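You operate a simulated robot arm through the tools that you are given. There is no shell and no other tool. Be economical: measure what you need, move in short steps, check, and stop when the job is done.

You run a simulated robot arm. Do the job below in one go: nothing can be reset, and whatever is moved stays where it is left.

JOB
Switch the silt meter on and zero it on the low range.
Fine: the vial with the white cap is in the well; shut the meter lid over it before the zero key; the meter stays on.

The check looks at the end state, three seconds after you hand in, the way a careful person would. Anything else that was tipped, shoved, dropped, spilled or broken makes it a failure. Lids that push on must go on centred and level and be pressed home; caps that screw on are set level and turned clockwise until they are tight.

ROBOT AND FRAMES
A 6-joint arm with a two-finger parallel gripper, fixed in place. Base frame: the origin is at the foot of the arm, x ahead of it, y to its left, z up. Lengths are in m, angles in degrees, forces in N, time in s.
Its first joint turns from -66.0 to 66.0 degrees. Payload 2.7 kg.
The tool frame sits at the grasp point between the pads (the TCP): z along the fingers, y along the line on which they close. The tips reach 0.023 m beyond it. Largest opening 0.094 m; finger width 0.038, thickness 0.01; the body of the gripper, 0.054 by 0.096 m, starts 0.039 m behind the TCP.
Orientation is that of the tool frame in the base frame, as a unit quaternion [w, x, y, z]. With the fingers straight down and closing along the base's y, the tool's x points along the base's -x, its y along +y and its z along -z.

CONTROLS
- The arm moves only by the tool send_rows. Its argument "series" is a list of rows, each a list of 3 entries, a list of its own where there are three numbers: the shift along the tool's x, y, z in m, then the turn, a rotation vector about the tool's x, y, z in degrees, then the gripper command, from -1 (fully open) to 1 (shut), values between in proportion. In form: [[[x, y, z], [rx, ry, rz], hand], ...]. A call has 1 to 8 rows; each row shifts and turns the commanded pose from where the row before left it, along the tool's axes as they then stand. Rows are played at 5 a second. More than 0.05 m and 8.6 degrees between two rows, or a gripper value outside its range, and nothing of the call is played. Where a pose cannot be reached the arm comes as near as it can. A force on the tool above 90 N (or 10 N above the force at the start of the call, whichever is more), or a blocked arm, ends the call early, and 0.2 s more pass. The fingers move at their own pace (about 0.045 m/s each) and stop on an object; they squeeze with about 36 N. The grip force told is the motor's: it shows also when the fingers shut on nothing. Time passes only in rows, and 0.2 s behind the last, so rows that do not move let the fingers close. It gives the time, the measured TCP pose, the force on the tool (base axes), the opening and the grip force at its end, in the units of the frame above (readings bear some noise), and new pictures: "pictures" is both (left out), scene, wrist or none.
- Cameras (640 x 400 px; columns grow to the right, rows downward): "scene" is fixed at [0.0726, -0.4287, 1.4016]; the picture's right is [0.80, -0.59, 0.00], its down [-0.35, -0.47, -0.81] and it looks along [0.48, 0.65, -0.59] (base axes); focal length 308 px, centre (320, 200). "wrist" rides on the gripper at [0.086, 0.016, -0.074] in the tool frame; the picture's right is [-0.18, 0.98, 0.00], its down [-0.58, -0.11, -0.81] and it looks along [-0.79, -0.15, 0.59] (tool axes); focal length 243 px, centre (320, 200). There is no depth. A picture from a camera that has moved, and an enlarged one, comes with that camera's place and axes in the base frame and with its lens.
- close_up(camera, box): a new picture of the part [left, top, right, bottom] of that camera's present view, enlarged. No time passes.
- sign_off(): hands the job in; it is judged then, once.

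Work in short steps. Places have to be worked out from the pictures, the camera data and where the tool is seen: move nearer, look again, correct. Check each grasp and each placing, and mend what went wrong. You have 120 turns and 170 pictures in all, those below and enlarged ones among them. Open the gripper and draw the arm clear of the work before you hand the job in, unless the task says otherwise; then end with one line.

The tools are called after "Call:" by a JSON object that holds its "api" and its "payload". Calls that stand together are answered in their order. send_rows: Moves the arm, as the interface text tells. Its arguments: {"type":"object","properties":{"series":{"type":"array"},"pictures":{"type":"string","enum":["both","scene","wrist","none"]}},"required":["series"]} The other tools are called the same way: close_up (camera, box) takes an enlarged picture of a part of a camera's view; sign_off () hands the job in.

At the start:

```text
clock: 0.0
eef_pos: [0.4626, 0.079, 1.0937]
ee_rot: [0.0, -0.001, 1.0, 0.001]
force: [0.4, -0.3, 0.2]
grip_width: 0.0938
grip_force: 0.0
```

scene: 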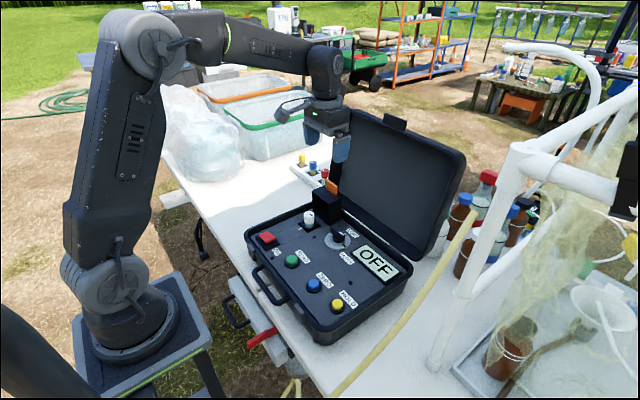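
wrist: 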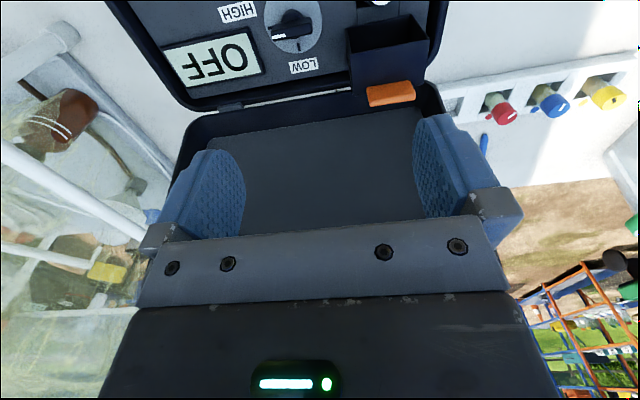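

Let me look closely at the meter panel first.

Call:
{"api": "close_up", "payload": {"camera": "scene", "box": [230, 160, 430, 350]}}

Call:
{"api": "close_up", "payload": {"camera": "wrist", "box": [140, 0, 460, 200]}}

```text
2.11 times, centred on (330, 255) of scene
camera zoom: at [0.0726, -0.4287, 1.4016], right [0.8, -0.59, 0.0], down [-0.35, -0.47, -0.81], along [0.48, 0.65, -0.59], focal length 650 px, centre (299, 84)
```

zoom: 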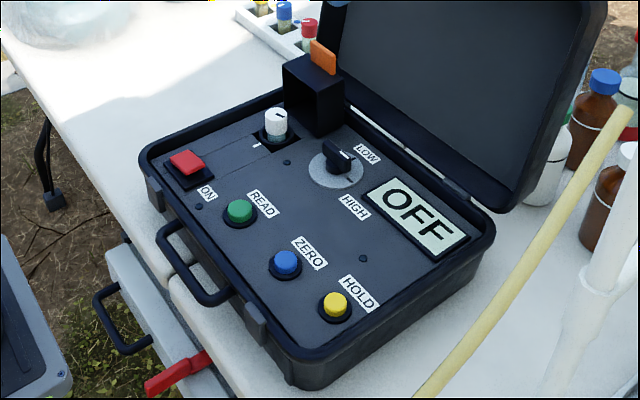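

```text
2.00 times, centred on (300, 100) of wrist
camera zoom: at [0.3773, 0.0946, 1.169], right [0.18, 0.98, 0.0], down [0.58, -0.11, 0.81], along [0.79, -0.15, -0.59], focal length 485 px, centre (360, 400)
```

zoom: 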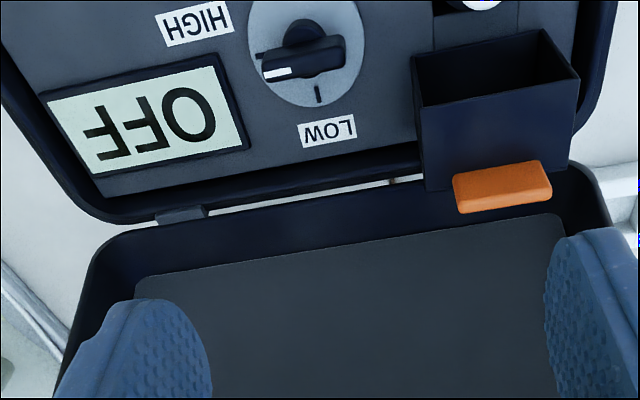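

The panel lies at about z 0.82, with the dial near (0.48, 0.04). I'll back the arm up to see the whole panel with the wrist camera.

Call:
{"api": "send_rows", "payload": {"series": [[[0.04, 0, 0], [0, 0, 0], -1], [[0.04, 0, 0], [0, 0, 0], -1], [[0.04, 0, 0], [0, 0, 0], -1], [[0.04, 0, 0], [0, 0, 0], -1], [[0.03, 0, 0], [0, 0, 0], -1], [[0, 0, 0], [0, 0, 0], -1]]}}

```text
clock: 1.4
eef_pos: [0.2748, 0.0794, 1.0922]
ee_rot: [0.0, -0.001, 1.0, 0.001]
force: [0.8, -0.1, 0.0]
grip_width: 0.0938
grip_force: 0.1
camera wrist: at [0.1883, 0.0953, 1.1673], right [0.18, 0.98, 0.0], down [0.58, -0.11, 0.81], along [0.79, -0.15, -0.59], focal length 243 px, centre (320, 200)
```

scene: 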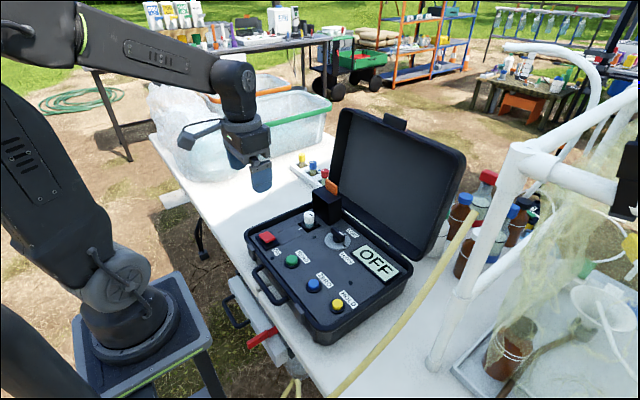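
wrist: 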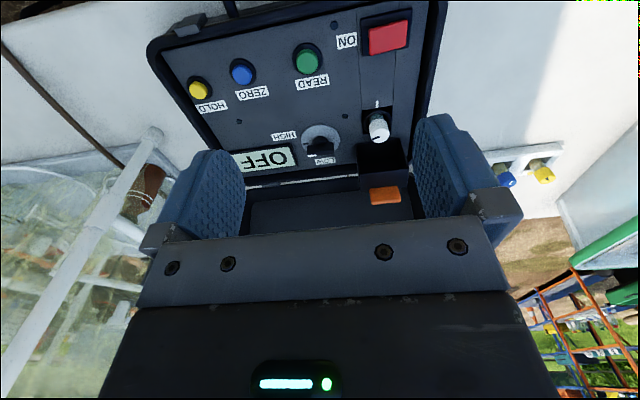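

Call:
{"api": "close_up", "payload": {"camera": "wrist", "box": [160, 0, 448, 180]}}

Call:
{"api": "close_up", "payload": {"camera": "scene", "box": [240, 160, 416, 270]}}

Call:
{"api": "close_up", "payload": {"camera": "scene", "box": [240, 190, 416, 300]}}

Call:
{"api": "close_up", "payload": {"camera": "wrist", "box": [280, 90, 440, 215]}}

```text
2.22 times, centred on (304, 90) of wrist
camera zoom: at [0.1883, 0.0953, 1.1673], right [0.18, 0.98, 0.0], down [0.58, -0.11, 0.81], along [0.79, -0.15, -0.59], focal length 539 px, centre (356, 444)
```

zoom: 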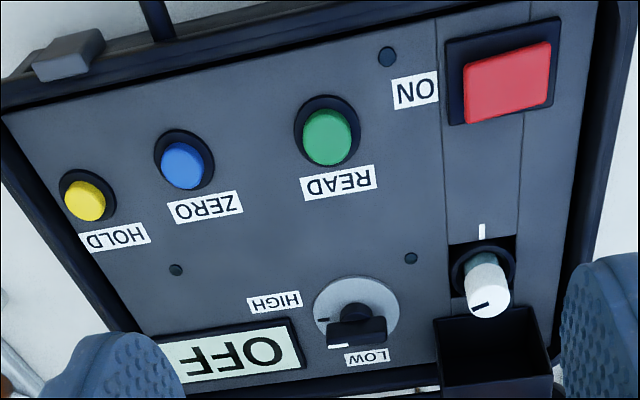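

```text
3.64 times, centred on (328, 215) of scene
camera zoom: at [0.0726, -0.4287, 1.4016], right [0.8, -0.59, 0.0], down [-0.35, -0.47, -0.81], along [0.48, 0.65, -0.59], focal length 1122 px, centre (291, 146)
```

zoom: 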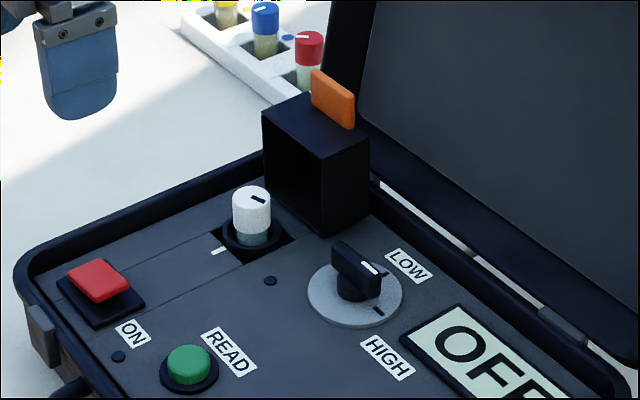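

```text
3.64 times, centred on (328, 245) of scene
camera zoom: at [0.0726, -0.4287, 1.4016], right [0.8, -0.59, 0.0], down [-0.35, -0.47, -0.81], along [0.48, 0.65, -0.59], focal length 1122 px, centre (291, 36)
```

zoom: 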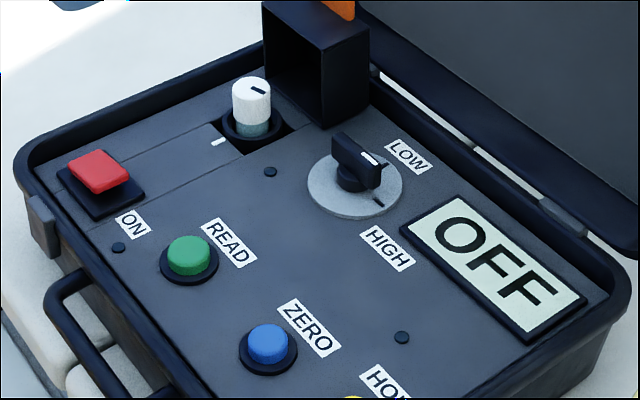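

```text
3.20 times, centred on (360, 152) of wrist
camera zoom: at [0.1883, 0.0953, 1.1673], right [0.18, 0.98, 0.0], down [0.58, -0.11, 0.81], along [0.79, -0.15, -0.59], focal length 776 px, centre (192, 352)
```

zoom: 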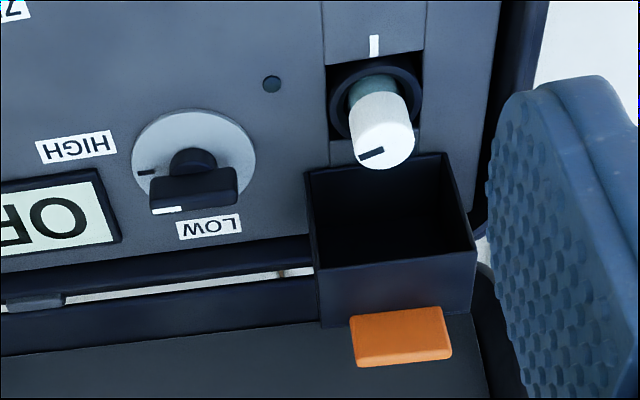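

I judge: ON key top at (0.326, 0.158, 0.82), ZERO at (0.337, -0.045, 0.822), dial knob at (0.479, 0.041), top 0.848, pointing to HIGH (-y) with LOW toward +x. The small box lid's tab is at (0.536, 0.143, 0.913). First I go above the ON key, fingers shut.

Call:
{"api": "send_rows", "payload": {"series": [[[-0.0102, 0.0157, 0.0444], [0, 0, 0], 1], [[-0.0102, 0.0157, 0.0444], [0, 0, 0], 1], [[-0.0102, 0.0157, 0.0444], [0, 0, 0], 1], [[-0.0102, 0.0157, 0.0444], [0, 0, 0], 1], [[-0.0102, 0.0157, 0.0444], [0, 0, 0], 1], [[0, 0, 0], [0, 0, 0], 1], [[0, 0, 0], [0, 0, 0], 1]]}}

Call:
{"api": "close_up", "payload": {"camera": "scene", "box": [230, 150, 422, 270]}}

```text
clock: 3.0
eef_pos: [0.3252, 0.1583, 0.8735]
ee_rot: [0.0, -0.001, 1.0, 0.001]
force: [0.8, 0.5, -2.2]
grip_width: 0.0
grip_force: 36.0
camera wrist: at [0.2395, 0.174, 0.949], right [0.18, 0.98, 0.0], down [0.58, -0.11, 0.81], along [0.79, -0.15, -0.59], focal length 243 px, centre (320, 200)
```

scene: 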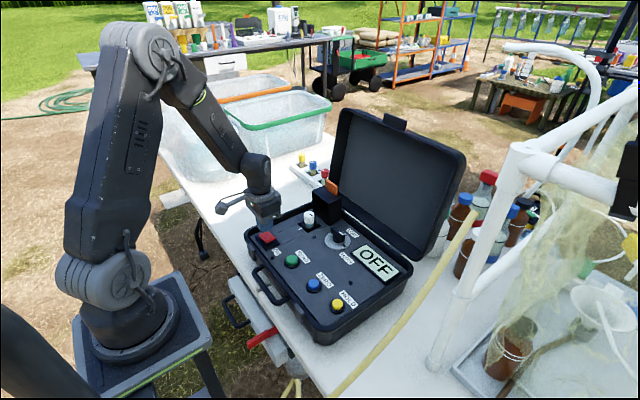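
wrist: 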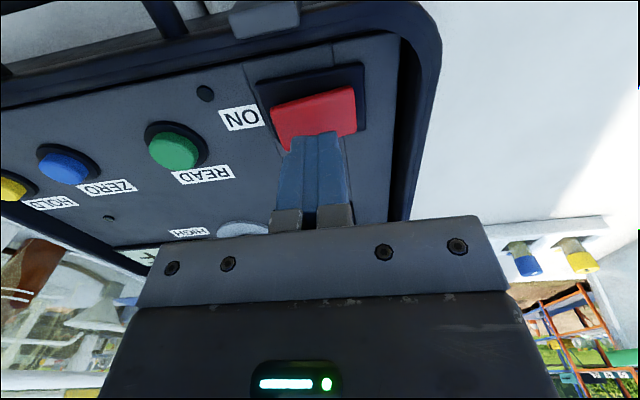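

```text
3.33 times, centred on (326, 210) of scene
camera zoom: at [0.0726, -0.4287, 1.4016], right [0.8, -0.59, 0.0], down [-0.35, -0.47, -0.81], along [0.48, 0.65, -0.59], focal length 1028 px, centre (300, 167)
```

zoom: 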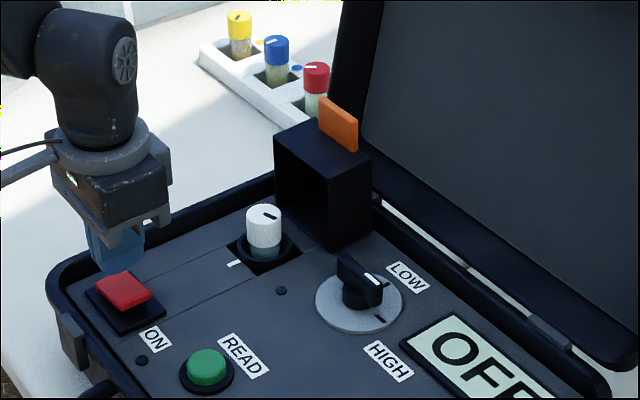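

Fingertips are over the red key; I descend slowly.

Call:
{"api": "send_rows", "payload": {"series": [[[0, 0, 0.012], [0, 0, 0], 1], [[0, 0, 0.01], [0, 0, 0], 1], [[0, 0, 0.003], [0, 0, 0], 1], [[0, 0, 0.003], [0, 0, 0], 1], [[0, 0, 0], [0, 0, 0], 1]]}}

Call:
{"api": "close_up", "payload": {"camera": "scene", "box": [230, 180, 422, 300]}}

```text
clock: 3.8
eef_pos: [0.3246, 0.1575, 0.8532]
ee_rot: [-0.002, -0.001, 1.0, 0.0]
force: [-8.8, -5.0, 17.7]
grip_width: 0.0
grip_force: 35.8
stopped in row 4: the force on the tool passed its limit (the readings are from after the stop); the commanded pose is now the measured one
camera wrist: at [0.2384, 0.1729, 0.9283], right [0.18, 0.98, 0.0], down [0.58, -0.11, 0.81], along [0.79, -0.15, -0.59], focal length 243 px, centre (320, 200)
```

scene: 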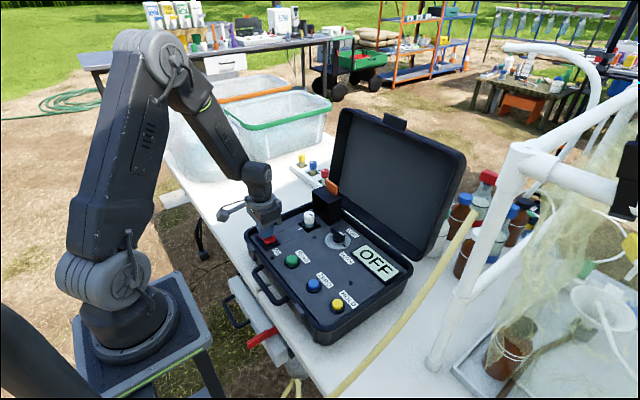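
wrist: 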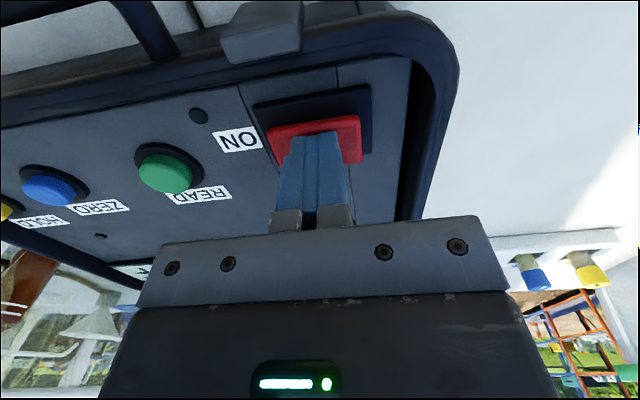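

```text
3.33 times, centred on (326, 240) of scene
camera zoom: at [0.0722, -0.4289, 1.4016], right [0.8, -0.59, 0.0], down [-0.35, -0.47, -0.81], along [0.48, 0.65, -0.59], focal length 1028 px, centre (300, 67)
```

zoom: 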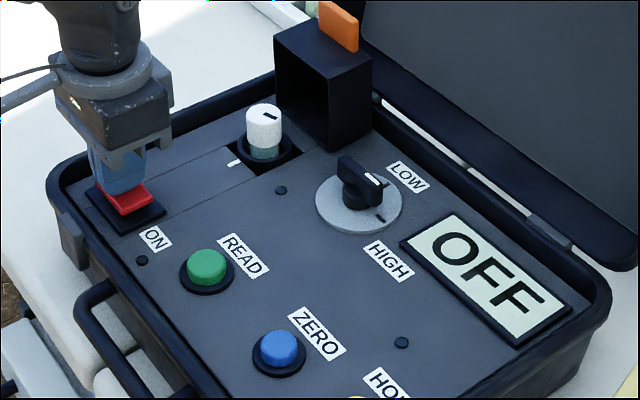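

Call:
{"api": "close_up", "payload": {"camera": "wrist", "box": [200, 60, 420, 200]}}

Call:
{"api": "close_up", "payload": {"camera": "scene", "box": [240, 210, 304, 260]}}

```text
2.86 times, centred on (310, 130) of wrist
camera zoom: at [0.2384, 0.1729, 0.9283], right [0.18, 0.98, 0.0], down [0.58, -0.11, 0.81], along [0.79, -0.15, -0.59], focal length 693 px, centre (349, 400)
```

zoom: 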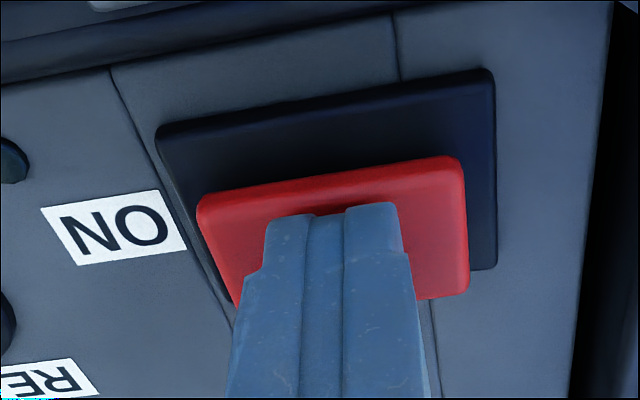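

```text
8.00 times, centred on (272, 235) of scene
camera zoom: at [0.0722, -0.4289, 1.4016], right [0.8, -0.59, 0.0], down [-0.35, -0.47, -0.81], along [0.48, 0.65, -0.59], focal length 2468 px, centre (704, -80)
```

zoom: 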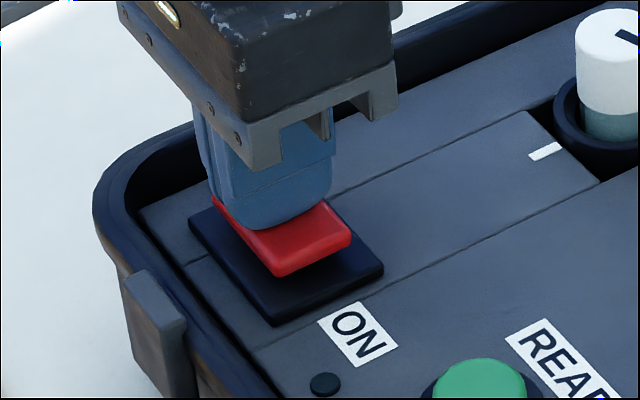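

The key looks like a rocker whose end beside "ON" (-y) stands high. I lift, shift 17 mm toward -y and press there.

Call:
{"api": "send_rows", "payload": {"series": [[[0, 0, -0.015], [0, 0, 0], 1], [[0, -0.017, 0], [0, 0, 0], 1], [[0, 0, 0.01], [0, 0, 0], 1], [[0, 0, 0.004], [0, 0, 0], 1], [[0, 0, 0.004], [0, 0, 0], 1], [[0, 0, 0.004], [0, 0, 0], 1], [[0, 0, 0], [0, 0, 0], 1]], "pictures": "scene"}}

Call:
{"api": "close_up", "payload": {"camera": "scene", "box": [240, 200, 416, 310]}}

```text
clock: 5.2
eef_pos: [0.3253, 0.1399, 0.8516]
ee_rot: [-0.001, 0.001, 1.0, -0.002]
force: [-8.1, -7.8, 24.7]
grip_width: 0.0001
grip_force: 36.0
stopped in row 6: the force on the tool passed its limit (the readings are from after the stop); the commanded pose is now the measured one
```

scene: 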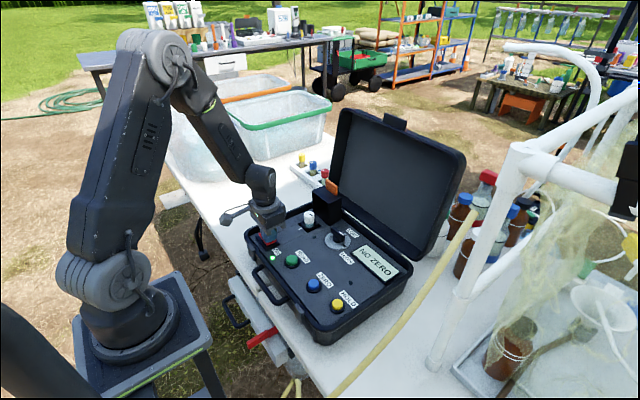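

```text
3.64 times, centred on (328, 255) of scene
camera zoom: at [0.0721, -0.429, 1.4015], right [0.8, -0.59, 0.0], down [-0.35, -0.47, -0.81], along [0.48, 0.65, -0.59], focal length 1122 px, centre (291, 0)
```

zoom: 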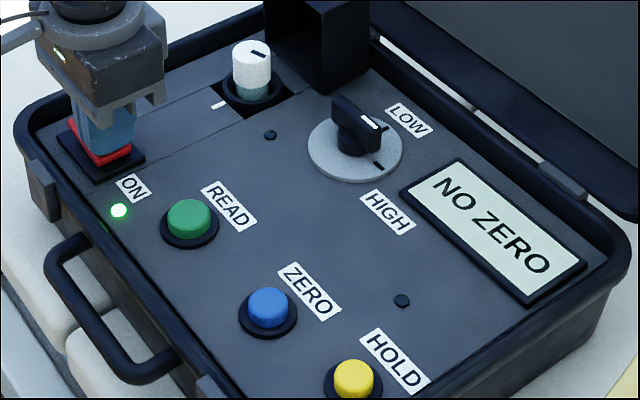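

Powered on: display reads "NO ZERO", green lamp lit. I lift off and look at the small lid from the front.

Call:
{"api": "send_rows", "payload": {"series": [[[0, 0, -0.04], [0, 0, 0], 1], [[0, 0, -0.04], [0, 0, 0], 1], [[0, 0, -0.04], [0, 0, 0], 1], [[0, 0, 0], [0, 0, 0], 1]]}}

Call:
{"api": "close_up", "payload": {"camera": "scene", "box": [290, 160, 370, 240]}}

Call:
{"api": "close_up", "payload": {"camera": "wrist", "box": [230, 60, 430, 220]}}

```text
clock: 6.2
eef_pos: [0.3286, 0.14, 0.9686]
ee_rot: [0.0, 0.0, 1.0, 0.0]
force: [0.1, 0.7, 0.2]
grip_width: 0.0
grip_force: 35.6
camera wrist: at [0.2421, 0.1562, 1.0441], right [0.18, 0.98, 0.0], down [0.58, -0.11, 0.81], along [0.79, -0.15, -0.59], focal length 243 px, centre (320, 200)
```

scene: 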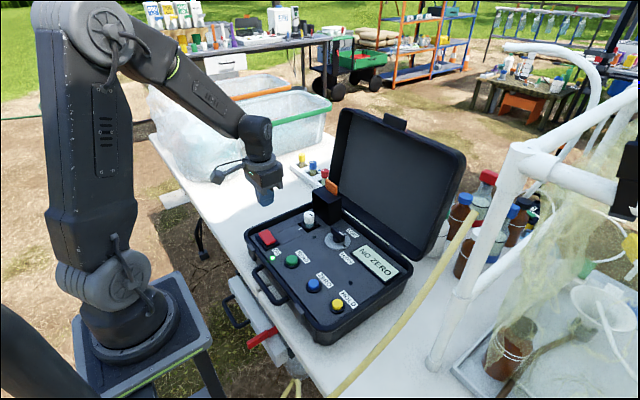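
wrist: 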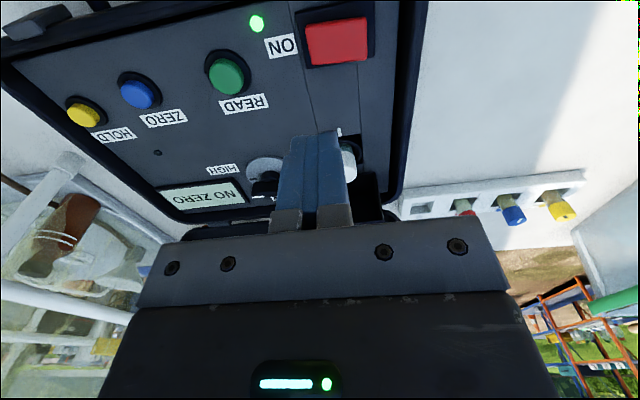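

```text
5.00 times, centred on (330, 200) of scene
camera zoom: at [0.0726, -0.4287, 1.4016], right [0.8, -0.59, 0.0], down [-0.35, -0.47, -0.81], along [0.48, 0.65, -0.59], focal length 1542 px, centre (270, 200)
```

zoom: 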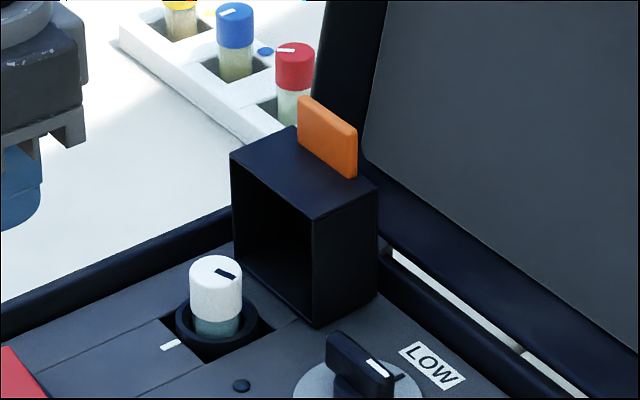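

```text
2.50 times, centred on (330, 140) of wrist
camera zoom: at [0.2421, 0.1562, 1.0441], right [0.18, 0.98, 0.0], down [0.58, -0.11, 0.81], along [0.79, -0.15, -0.59], focal length 606 px, centre (295, 350)
```

zoom: 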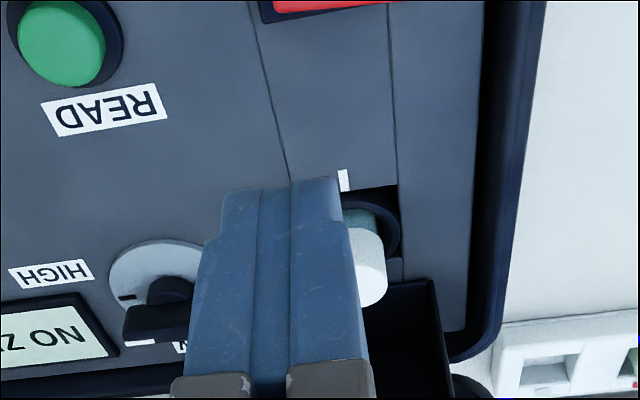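

Box lid: x 0.496–0.547, y 0.104–0.183, top 0.89, hinged at its near bottom edge; tab at x≈0.536, z 0.89–0.925. I'll yaw the hand +90°, tilt it so the fingertips lean forward, and hook behind the tab. First rotate.

Call:
{"api": "send_rows", "payload": {"series": [[[0, 0, -0.008], [0, 0, -8.2], 1], [[0, 0, -0.008], [0, 0, -8.2], 1], [[0, 0, -0.008], [0, 0, -8.2], 1], [[0, 0, -0.008], [0, 0, -8.2], 1], [[0, 0, -0.008], [0, 0, -8.2], 1], [[0, 0, -0.008], [0, 0, -8.2], 1], [[0, 0, -0.008], [0, 0, -8.2], 1], [[0, 0, -0.008], [0, 0, -8.2], 1]], "pictures": "none"}}

Call:
{"api": "send_rows", "payload": {"series": [[[0, 0, 0], [0, 0, -8.2], 1], [[0, 0, 0], [0, 0, -8.2], 1], [[0, 0, 0], [0, 0, -8.0], 1], [[0, 0, 0], [8.4, 0, 0], 1], [[0, 0, 0], [8.4, 0, 0], 1], [[0, 0, 0], [8.2, 0, 0], 1], [[0, 0, 0], [0, 0, 0], 1]]}}

```text
clock: 8.0
eef_pos: [0.3254, 0.143, 1.0356]
ee_rot: [0.0, -0.543, 0.84, -0.001]
force: [0.3, 0.3, -0.1]
grip_width: 0.0001
grip_force: 36.1
```

```text
clock: 9.6
eef_pos: [0.3251, 0.1403, 1.0351]
ee_rot: [-0.153, 0.691, -0.69, 0.153]
force: [0.2, 0.2, 0.0]
grip_width: 0.0
grip_force: 35.5
camera wrist: at [0.28, 0.0535, 1.0964], right [-0.89, 0.18, -0.42], down [-0.24, 0.58, 0.78], along [0.38, 0.79, -0.47], focal length 243 px, centre (320, 200)
```

scene: 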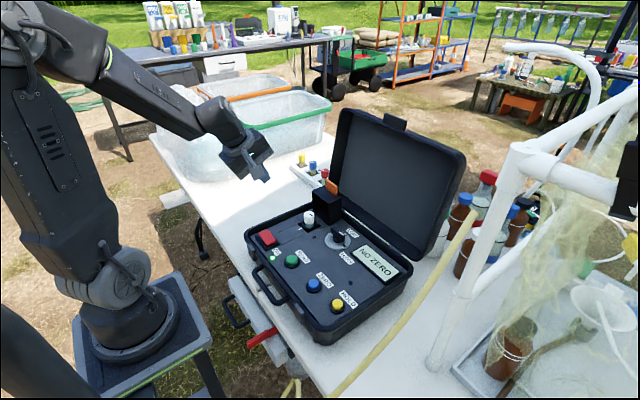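
wrist: 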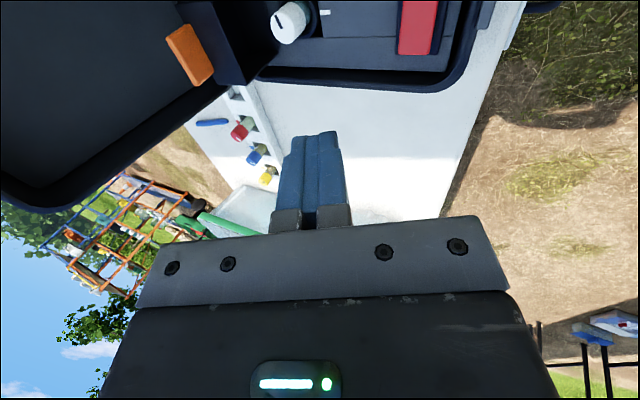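

Orientation is right. Move over the tab, staying high.

Call:
{"api": "send_rows", "payload": {"series": [[[-0.0006, -0.0417, 0.0195], [0, 0, 0], 1], [[-0.0006, -0.0417, 0.0195], [0, 0, 0], 1], [[-0.0006, -0.0417, 0.0195], [0, 0, 0], 1], [[-0.0006, -0.0417, 0.0195], [0, 0, 0], 1], [[-0.0006, -0.0417, 0.0195], [0, 0, 0], 1], [[0, 0, 0], [0, 0, 0], 1]]}}

Call:
{"api": "close_up", "payload": {"camera": "scene", "box": [280, 120, 400, 220]}}

```text
clock: 11.0
eef_pos: [0.5544, 0.1417, 1.0359]
ee_rot: [-0.152, 0.691, -0.69, 0.154]
force: [-0.5, -0.1, 0.3]
grip_width: 0.0
grip_force: 36.1
camera wrist: at [0.5093, 0.0561, 1.0968], right [-0.89, 0.18, -0.41], down [-0.24, 0.58, 0.78], along [0.38, 0.79, -0.48], focal length 243 px, centre (320, 200)
```

scene: 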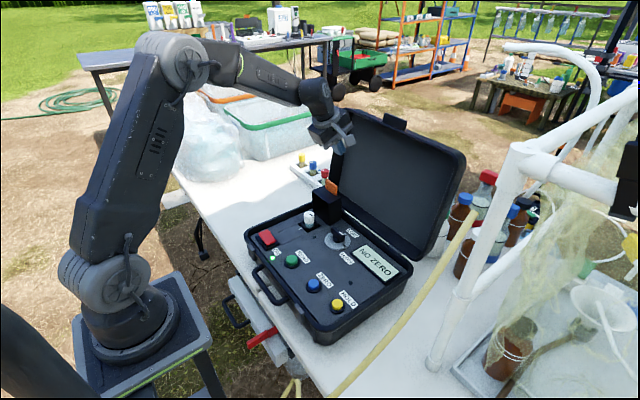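
wrist: 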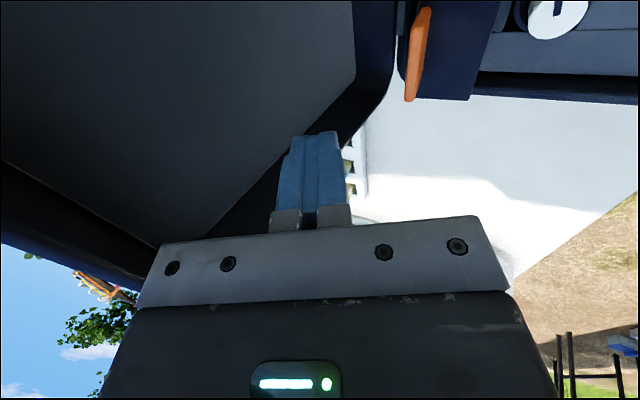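

```text
4.00 times, centred on (340, 170) of scene
camera zoom: at [0.0726, -0.4287, 1.4016], right [0.8, -0.59, 0.0], down [-0.35, -0.47, -0.81], along [0.48, 0.65, -0.59], focal length 1234 px, centre (240, 320)
```

zoom: 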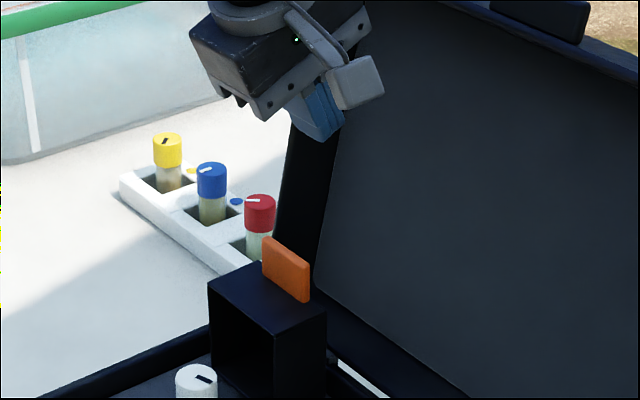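

Tab confirmed at about (0.535, 0.142). I lower the tips behind it to about z 0.905.

Call:
{"api": "send_rows", "payload": {"series": [[[0, -0.009, 0.004], [0, 0, 0], 1], [[0, 0.0152, 0.0326], [0, 0, 0], 1], [[0, 0.0152, 0.0326], [0, 0, 0], 1], [[0, 0.0152, 0.0326], [0, 0, 0], 1], [[0, 0, 0], [0, 0, 0], 1]]}}

Call:
{"api": "close_up", "payload": {"camera": "scene", "box": [280, 120, 400, 220]}}

```text
clock: 12.2
eef_pos: [0.5693, 0.1404, 0.929]
ee_rot: [-0.152, 0.691, -0.69, 0.154]
force: [-0.1, -0.7, 0.2]
grip_width: 0.0
grip_force: 35.8
camera wrist: at [0.5226, 0.0542, 0.9886], right [-0.89, 0.18, -0.42], down [-0.24, 0.58, 0.78], along [0.38, 0.79, -0.47], focal length 243 px, centre (320, 200)
```

scene: 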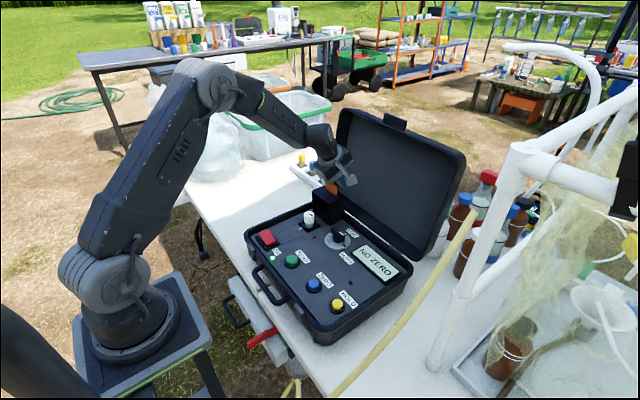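
wrist: 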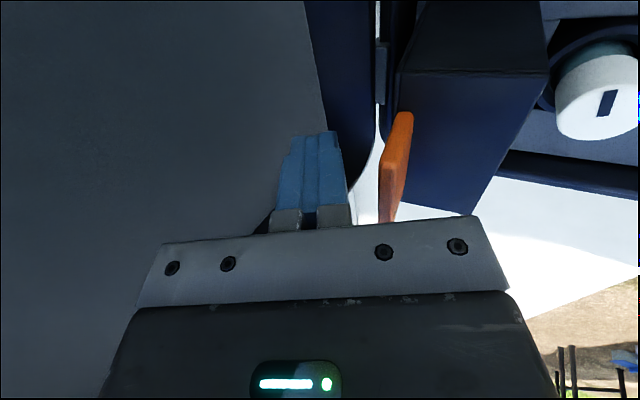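

```text
4.00 times, centred on (340, 170) of scene
camera zoom: at [0.0726, -0.4287, 1.4016], right [0.8, -0.59, 0.0], down [-0.35, -0.47, -0.81], along [0.48, 0.65, -0.59], focal length 1234 px, centre (240, 320)
```

zoom: 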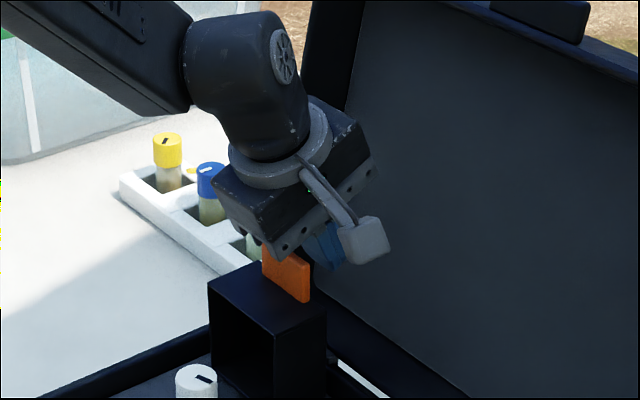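

Fingertips sit behind the tab with clearance. I pull the tab along its arc toward the base, about the first 30°.

Call:
{"api": "send_rows", "payload": {"series": [[[0, 0.0203, -0.0139], [0, 0, 0], 1], [[0, 0.0106, -0.0127], [0, 0, 0], 1], [[0, 0.011, -0.0095], [0, 0, 0], 1], [[0, 0.0121, -0.0073], [0, 0, 0], 1], [[0, 0.0125, -0.0064], [0, 0, 0], 1], [[0, 0, 0], [0, 0, 0], 1]]}}

Call:
{"api": "close_up", "payload": {"camera": "scene", "box": [270, 140, 390, 240]}}

```text
clock: 13.6
eef_pos: [0.4838, 0.1418, 0.9435]
ee_rot: [-0.152, 0.691, -0.69, 0.154]
force: [0.5, -0.3, -0.5]
grip_width: 0.0
grip_force: 36.1
camera wrist: at [0.4383, 0.0556, 1.0067], right [-0.89, 0.18, -0.41], down [-0.24, 0.58, 0.78], along [0.38, 0.79, -0.47], focal length 243 px, centre (320, 200)
```

scene: 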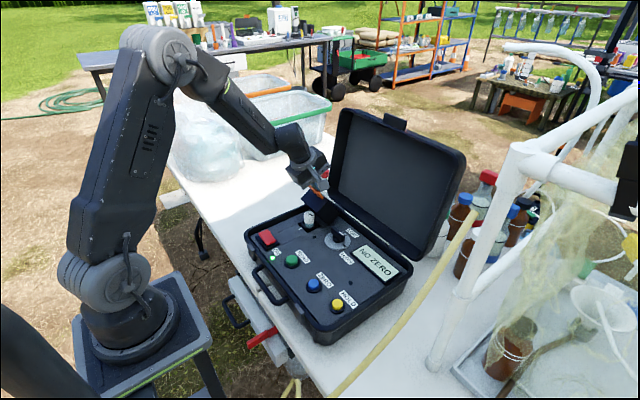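
wrist: 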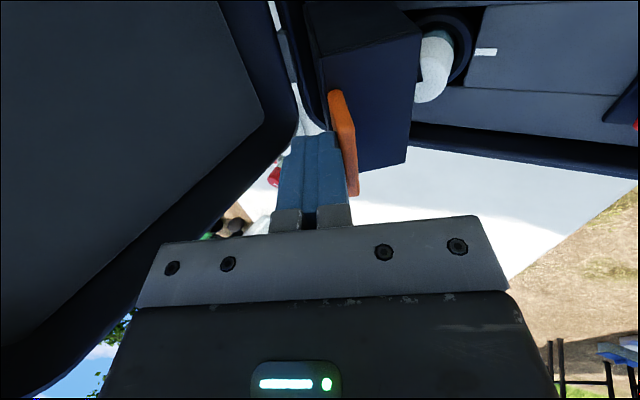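

```text
4.00 times, centred on (330, 190) of scene
camera zoom: at [0.0726, -0.4287, 1.4016], right [0.8, -0.59, 0.0], down [-0.35, -0.47, -0.81], along [0.48, 0.65, -0.59], focal length 1234 px, centre (280, 240)
```

zoom: 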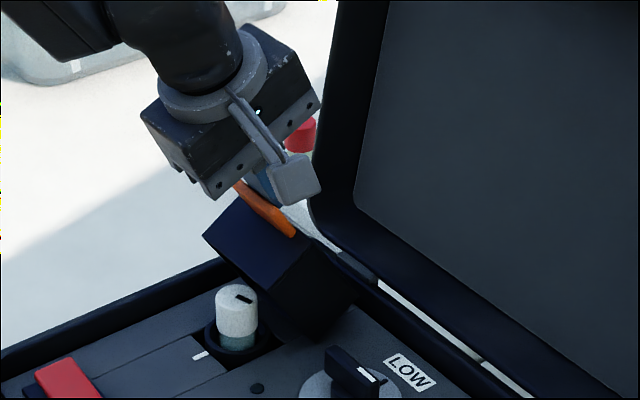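

The lid is swinging (about 30–35°). Continue along the arc.

Call:
{"api": "send_rows", "payload": {"series": [[[0, 0.0111, -0.0032], [0, 0, 0], 1], [[0, 0.0111, -0.0032], [0, 0, 0], 1], [[0, 0.013, -0.0006], [0, 0, 0], 1], [[0, 0.0148, 0.0008], [0, 0, 0], 1], [[0, 0.0147, 0.0031], [0, 0, 0], 1], [[0, 0.012, 0.0044], [0, 0, 0], 1], [[0, 0, 0], [0, 0, 0], 1]]}}

Call:
{"api": "close_up", "payload": {"camera": "scene", "box": [270, 150, 390, 250]}}

```text
clock: 15.2
eef_pos: [0.4165, 0.1433, 0.9103]
ee_rot: [-0.152, 0.691, -0.69, 0.153]
force: [-0.7, -0.4, 0.8]
grip_width: 0.0004
grip_force: 36.0
camera wrist: at [0.3709, 0.0561, 0.9716], right [-0.89, 0.18, -0.41], down [-0.24, 0.58, 0.78], along [0.38, 0.79, -0.47], focal length 243 px, centre (320, 200)
```

scene: 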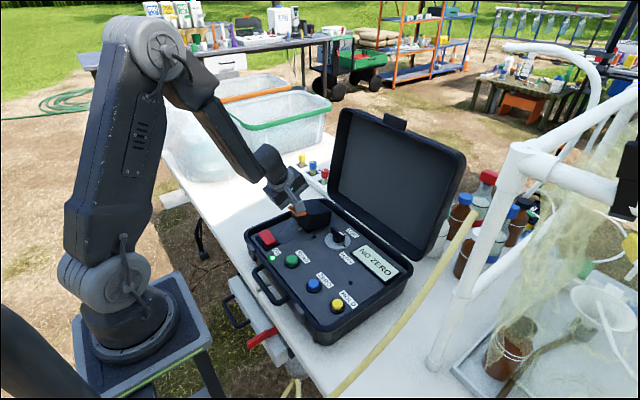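
wrist: 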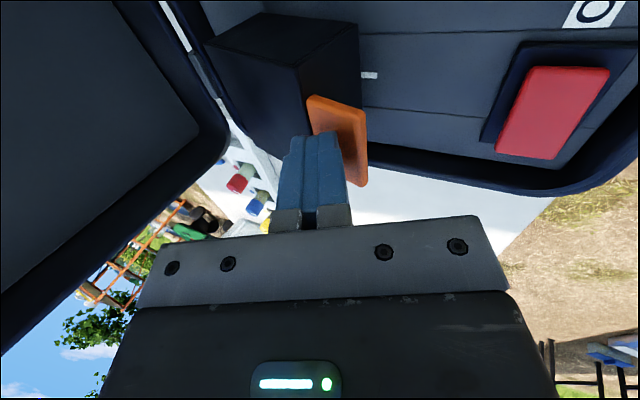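

```text
4.00 times, centred on (330, 200) of scene
camera zoom: at [0.0726, -0.4287, 1.4016], right [0.8, -0.59, 0.0], down [-0.35, -0.47, -0.81], along [0.48, 0.65, -0.59], focal length 1234 px, centre (280, 200)
```

zoom: 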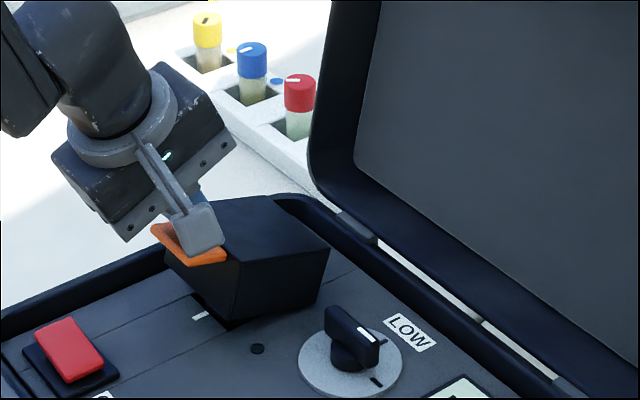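

Almost closed (about 75°). Finish the arc downward.

Call:
{"api": "send_rows", "payload": {"series": [[[0, 0.0077, 0.0047], [0, 0, 0], 1], [[0, 0.0077, 0.0047], [0, 0, 0], 1], [[0, 0.006, 0.0057], [0, 0, 0], 1], [[0, 0.0, 0.003], [0, 0, 0], 1], [[0, 0, 0], [0, 0, 0], 1]]}}

Call:
{"api": "close_up", "payload": {"camera": "scene", "box": [270, 150, 390, 250]}}

```text
clock: 16.4
eef_pos: [0.4053, 0.1424, 0.8846]
ee_rot: [-0.154, 0.691, -0.69, 0.154]
force: [0.3, 0.0, 0.7]
grip_width: 0.0002
grip_force: 36.2
camera wrist: at [0.3593, 0.056, 0.9467], right [-0.89, 0.18, -0.41], down [-0.24, 0.58, 0.78], along [0.38, 0.79, -0.47], focal length 243 px, centre (320, 200)
```

scene: 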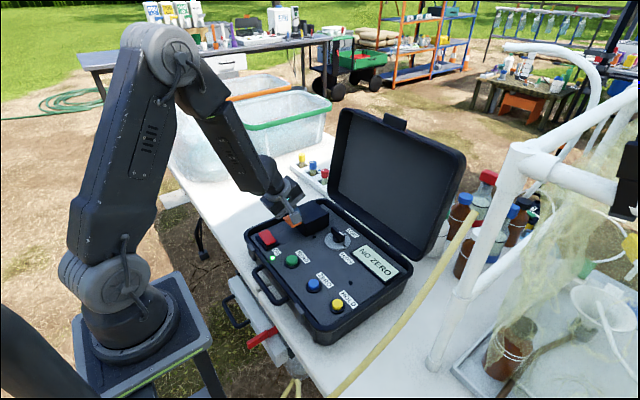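
wrist: 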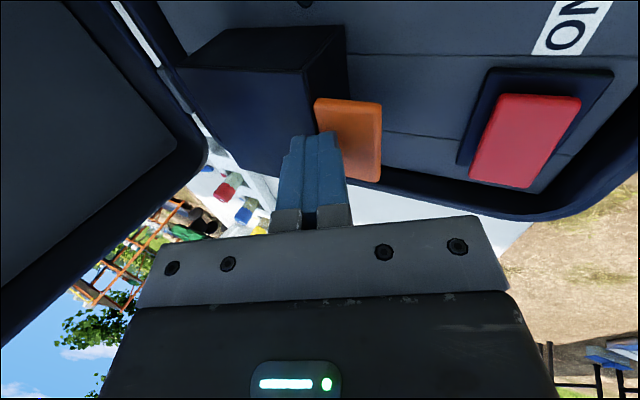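

```text
4.00 times, centred on (330, 200) of scene
camera zoom: at [0.0726, -0.4287, 1.4016], right [0.8, -0.59, 0.0], down [-0.35, -0.47, -0.81], along [0.48, 0.65, -0.59], focal length 1234 px, centre (280, 200)
```

zoom: 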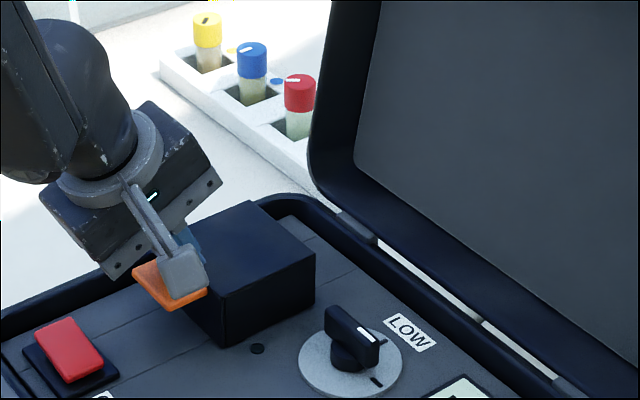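

It looks level; I press down a bit more to make sure it is fully home.

Call:
{"api": "send_rows", "payload": {"series": [[[0, 0.001, 0.002], [0, 0, 0], 1], [[0, 0.001, 0.002], [0, 0, 0], 1], [[0, 0.001, 0.002], [0, 0, 0], 1], [[0, 0.001, 0.002], [0, 0, 0], 1], [[0, 0, 0], [0, 0, 0], 1]], "pictures": "none"}}

Call:
{"api": "close_up", "payload": {"camera": "scene", "box": [270, 180, 370, 260]}}

```text
clock: 17.6
eef_pos: [0.4043, 0.1432, 0.8799]
ee_rot: [-0.157, 0.69, -0.689, 0.155]
force: [-36.7, -7.9, 63.8]
grip_width: 0.0
grip_force: 35.7
```

```text
5.00 times, centred on (320, 220) of scene
camera zoom: at [0.0709, -0.4292, 1.4015], right [0.8, -0.59, 0.0], down [-0.35, -0.47, -0.81], along [0.48, 0.65, -0.59], focal length 1542 px, centre (320, 100)
```

zoom: 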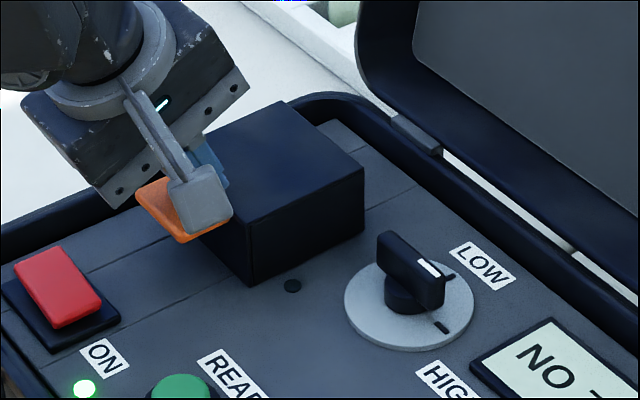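

Lid is shut solid (64 N reaction, no movement). I rise clear and untilt.

Call:
{"api": "send_rows", "payload": {"series": [[[0, -0.0127, -0.0272], [0, 0, 0], 1], [[0, -0.0169, -0.0362], [0, 0, 0], 1], [[0, -0.0169, -0.0362], [0, 0, 0], 1], [[0, 0, 0], [-8.4, 0, 0], 1], [[0, 0, 0], [-8.4, 0, 0], 1], [[0, 0, 0], [-8.2, 0, 0], 1], [[0, 0, 0], [0, 0, 0], 1]], "pictures": "scene"}}

Call:
{"api": "close_up", "payload": {"camera": "scene", "box": [240, 180, 416, 290]}}

```text
clock: 19.2
eef_pos: [0.4047, 0.1448, 0.9862]
ee_rot: [0.001, 0.707, -0.707, 0.0]
force: [0.1, -0.2, -0.2]
grip_width: 0.0001
grip_force: 35.6
```

scene: 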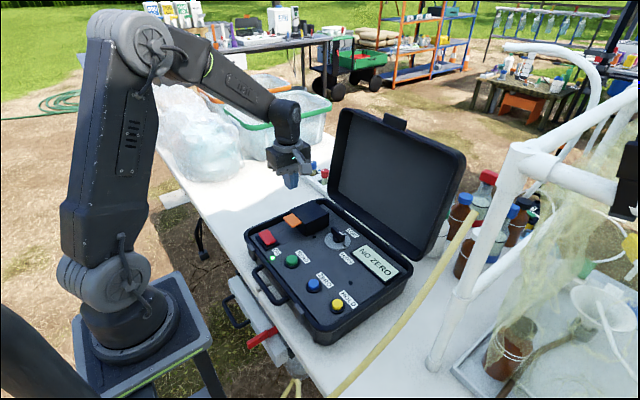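

```text
3.64 times, centred on (328, 235) of scene
camera zoom: at [0.0726, -0.4287, 1.4016], right [0.8, -0.59, 0.0], down [-0.35, -0.47, -0.81], along [0.48, 0.65, -0.59], focal length 1122 px, centre (291, 73)
```

zoom: 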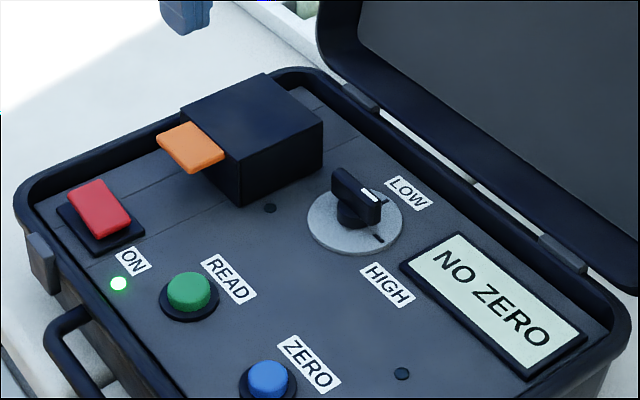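

Small lid is down and level. Now I yaw the hand by -180° so the knob can be turned +90° with the camera clear of the case lid.

Call:
{"api": "send_rows", "payload": {"series": [[[0, 0, 0], [0, 0, 8.2], -0.3], [[0, 0, 0], [0, 0, 8.2], -0.3], [[0, 0, 0], [0, 0, 8.2], -0.3], [[0, 0, 0], [0, 0, 8.2], -0.3], [[0, 0, 0], [0, 0, 8.2], -0.3], [[0, 0, 0], [0, 0, 8.2], -0.3], [[0, 0, 0], [0, 0, 8.2], -0.3], [[0, 0, 0], [0, 0, 8.2], -0.3]], "pictures": "none"}}

Call:
{"api": "send_rows", "payload": {"series": [[[0, 0, 0], [0, 0, 8.2], -0.3], [[0, 0, 0], [0, 0, 8.2], -0.3], [[0, 0, 0], [0, 0, 8.2], -0.3], [[0, 0, 0], [0, 0, 8.2], -0.3], [[0, 0, 0], [0, 0, 8.2], -0.3], [[0, 0, 0], [0, 0, 8.2], -0.3], [[0, 0, 0], [0, 0, 8.2], -0.3], [[0, 0, 0], [0, 0, 8.2], -0.3]], "pictures": "none"}}

Call:
{"api": "send_rows", "payload": {"series": [[[0, 0, 0], [0, 0, 8.2], -0.3], [[0, 0, 0], [0, 0, 8.2], -0.3], [[0, 0, 0], [0, 0, 8.2], -0.3], [[0, 0, 0], [0, 0, 8.2], -0.3], [[0, 0, 0], [0, 0, 8.2], -0.3], [[0, 0, 0], [0, 0, 7.8], -0.3], [[0, 0, 0], [0, 0, 0], -0.3]]}}

```text
clock: 21.0
eef_pos: [0.404, 0.1414, 0.9854]
ee_rot: [-0.001, -0.211, 0.978, 0.0]
force: [-0.5, 0.2, 1.0]
grip_width: 0.0614
grip_force: 0.0
```

```text
clock: 22.8
eef_pos: [0.404, 0.1421, 0.9853]
ee_rot: [0.001, 0.353, 0.936, -0.001]
force: [-0.3, 0.2, 0.2]
grip_width: 0.0614
grip_force: 0.1
```

```text
clock: 24.4
eef_pos: [0.4041, 0.1419, 0.9861]
ee_rot: [0.001, 0.708, 0.706, -0.001]
force: [0.4, -0.1, 0.1]
grip_width: 0.0612
grip_force: 0.0
camera wrist: at [0.4204, 0.2284, 1.0609], right [0.98, -0.19, 0.0], down [-0.11, -0.58, 0.81], along [-0.15, -0.79, -0.59], focal length 243 px, centre (320, 200)
```

scene: 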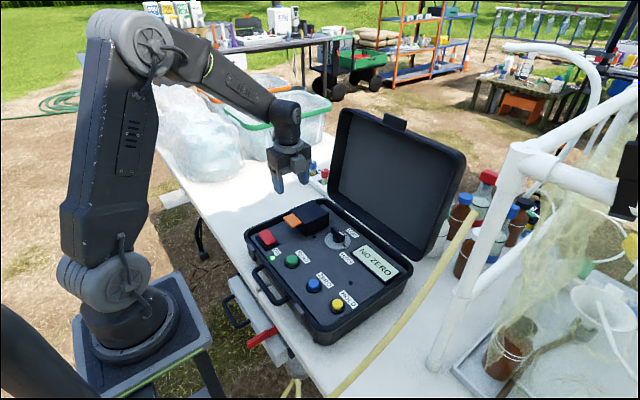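
wrist: 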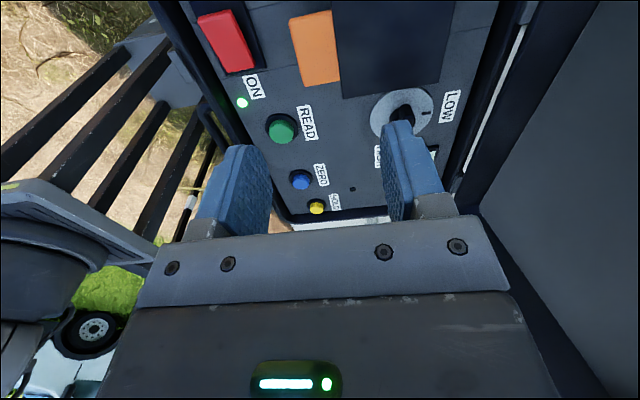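

Now over the knob at z≈0.93.

Call:
{"api": "send_rows", "payload": {"series": [[[-0.0337, 0.025, 0], [0, 0, 0], -0.3], [[-0.0337, 0.025, 0.01], [0, 0, 0], -0.3], [[-0.0337, 0.025, 0.02], [0, 0, 0], -0.3], [[0, 0, 0.026], [0, 0, 0], -0.3], [[0, 0, 0], [0, 0, 0], -0.3]]}}

Call:
{"api": "close_up", "payload": {"camera": "scene", "box": [300, 170, 396, 270]}}

Call:
{"api": "close_up", "payload": {"camera": "wrist", "box": [220, 60, 420, 220]}}

```text
clock: 25.6
eef_pos: [0.4752, 0.0433, 0.931]
ee_rot: [0.001, 0.707, 0.707, 0.0]
force: [0.0, 0.1, 0.4]
grip_width: 0.0611
grip_force: 0.1
camera wrist: at [0.491, 0.129, 1.0064], right [0.98, -0.18, 0.0], down [-0.11, -0.58, 0.81], along [-0.15, -0.79, -0.59], focal length 243 px, centre (320, 200)
```

scene: 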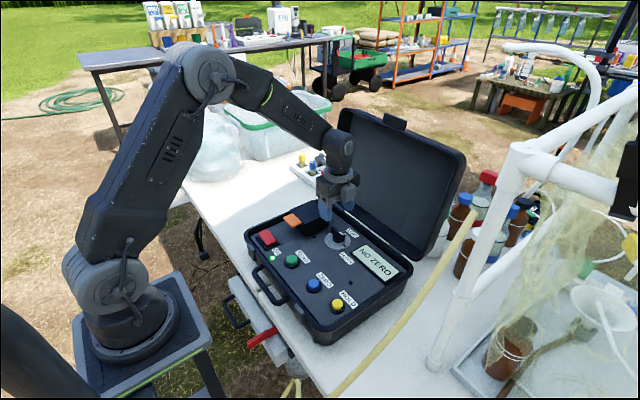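
wrist: 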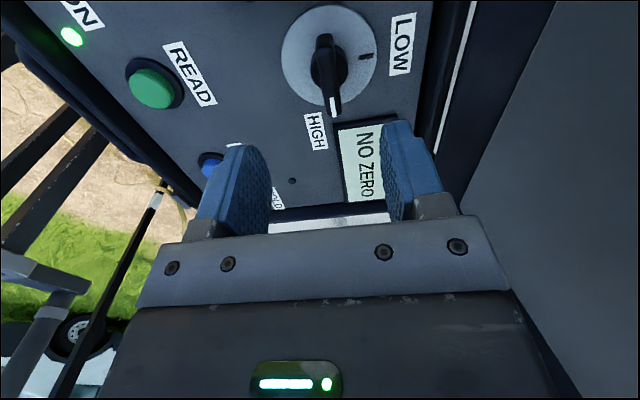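

```text
4.00 times, centred on (348, 220) of scene
camera zoom: at [0.0726, -0.4287, 1.4016], right [0.8, -0.59, 0.0], down [-0.35, -0.47, -0.81], along [0.48, 0.65, -0.59], focal length 1234 px, centre (208, 120)
```

zoom: 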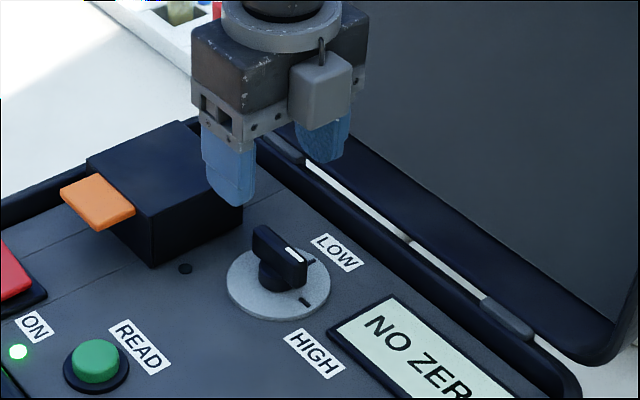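

```text
2.50 times, centred on (320, 140) of wrist
camera zoom: at [0.491, 0.129, 1.0064], right [0.98, -0.18, 0.0], down [-0.11, -0.58, 0.81], along [-0.15, -0.79, -0.59], focal length 606 px, centre (320, 350)
```

zoom: 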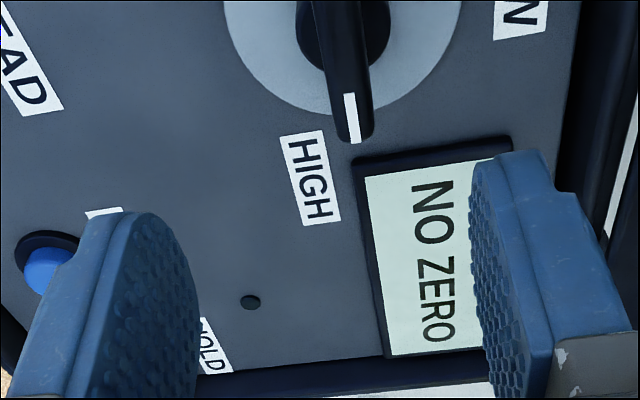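

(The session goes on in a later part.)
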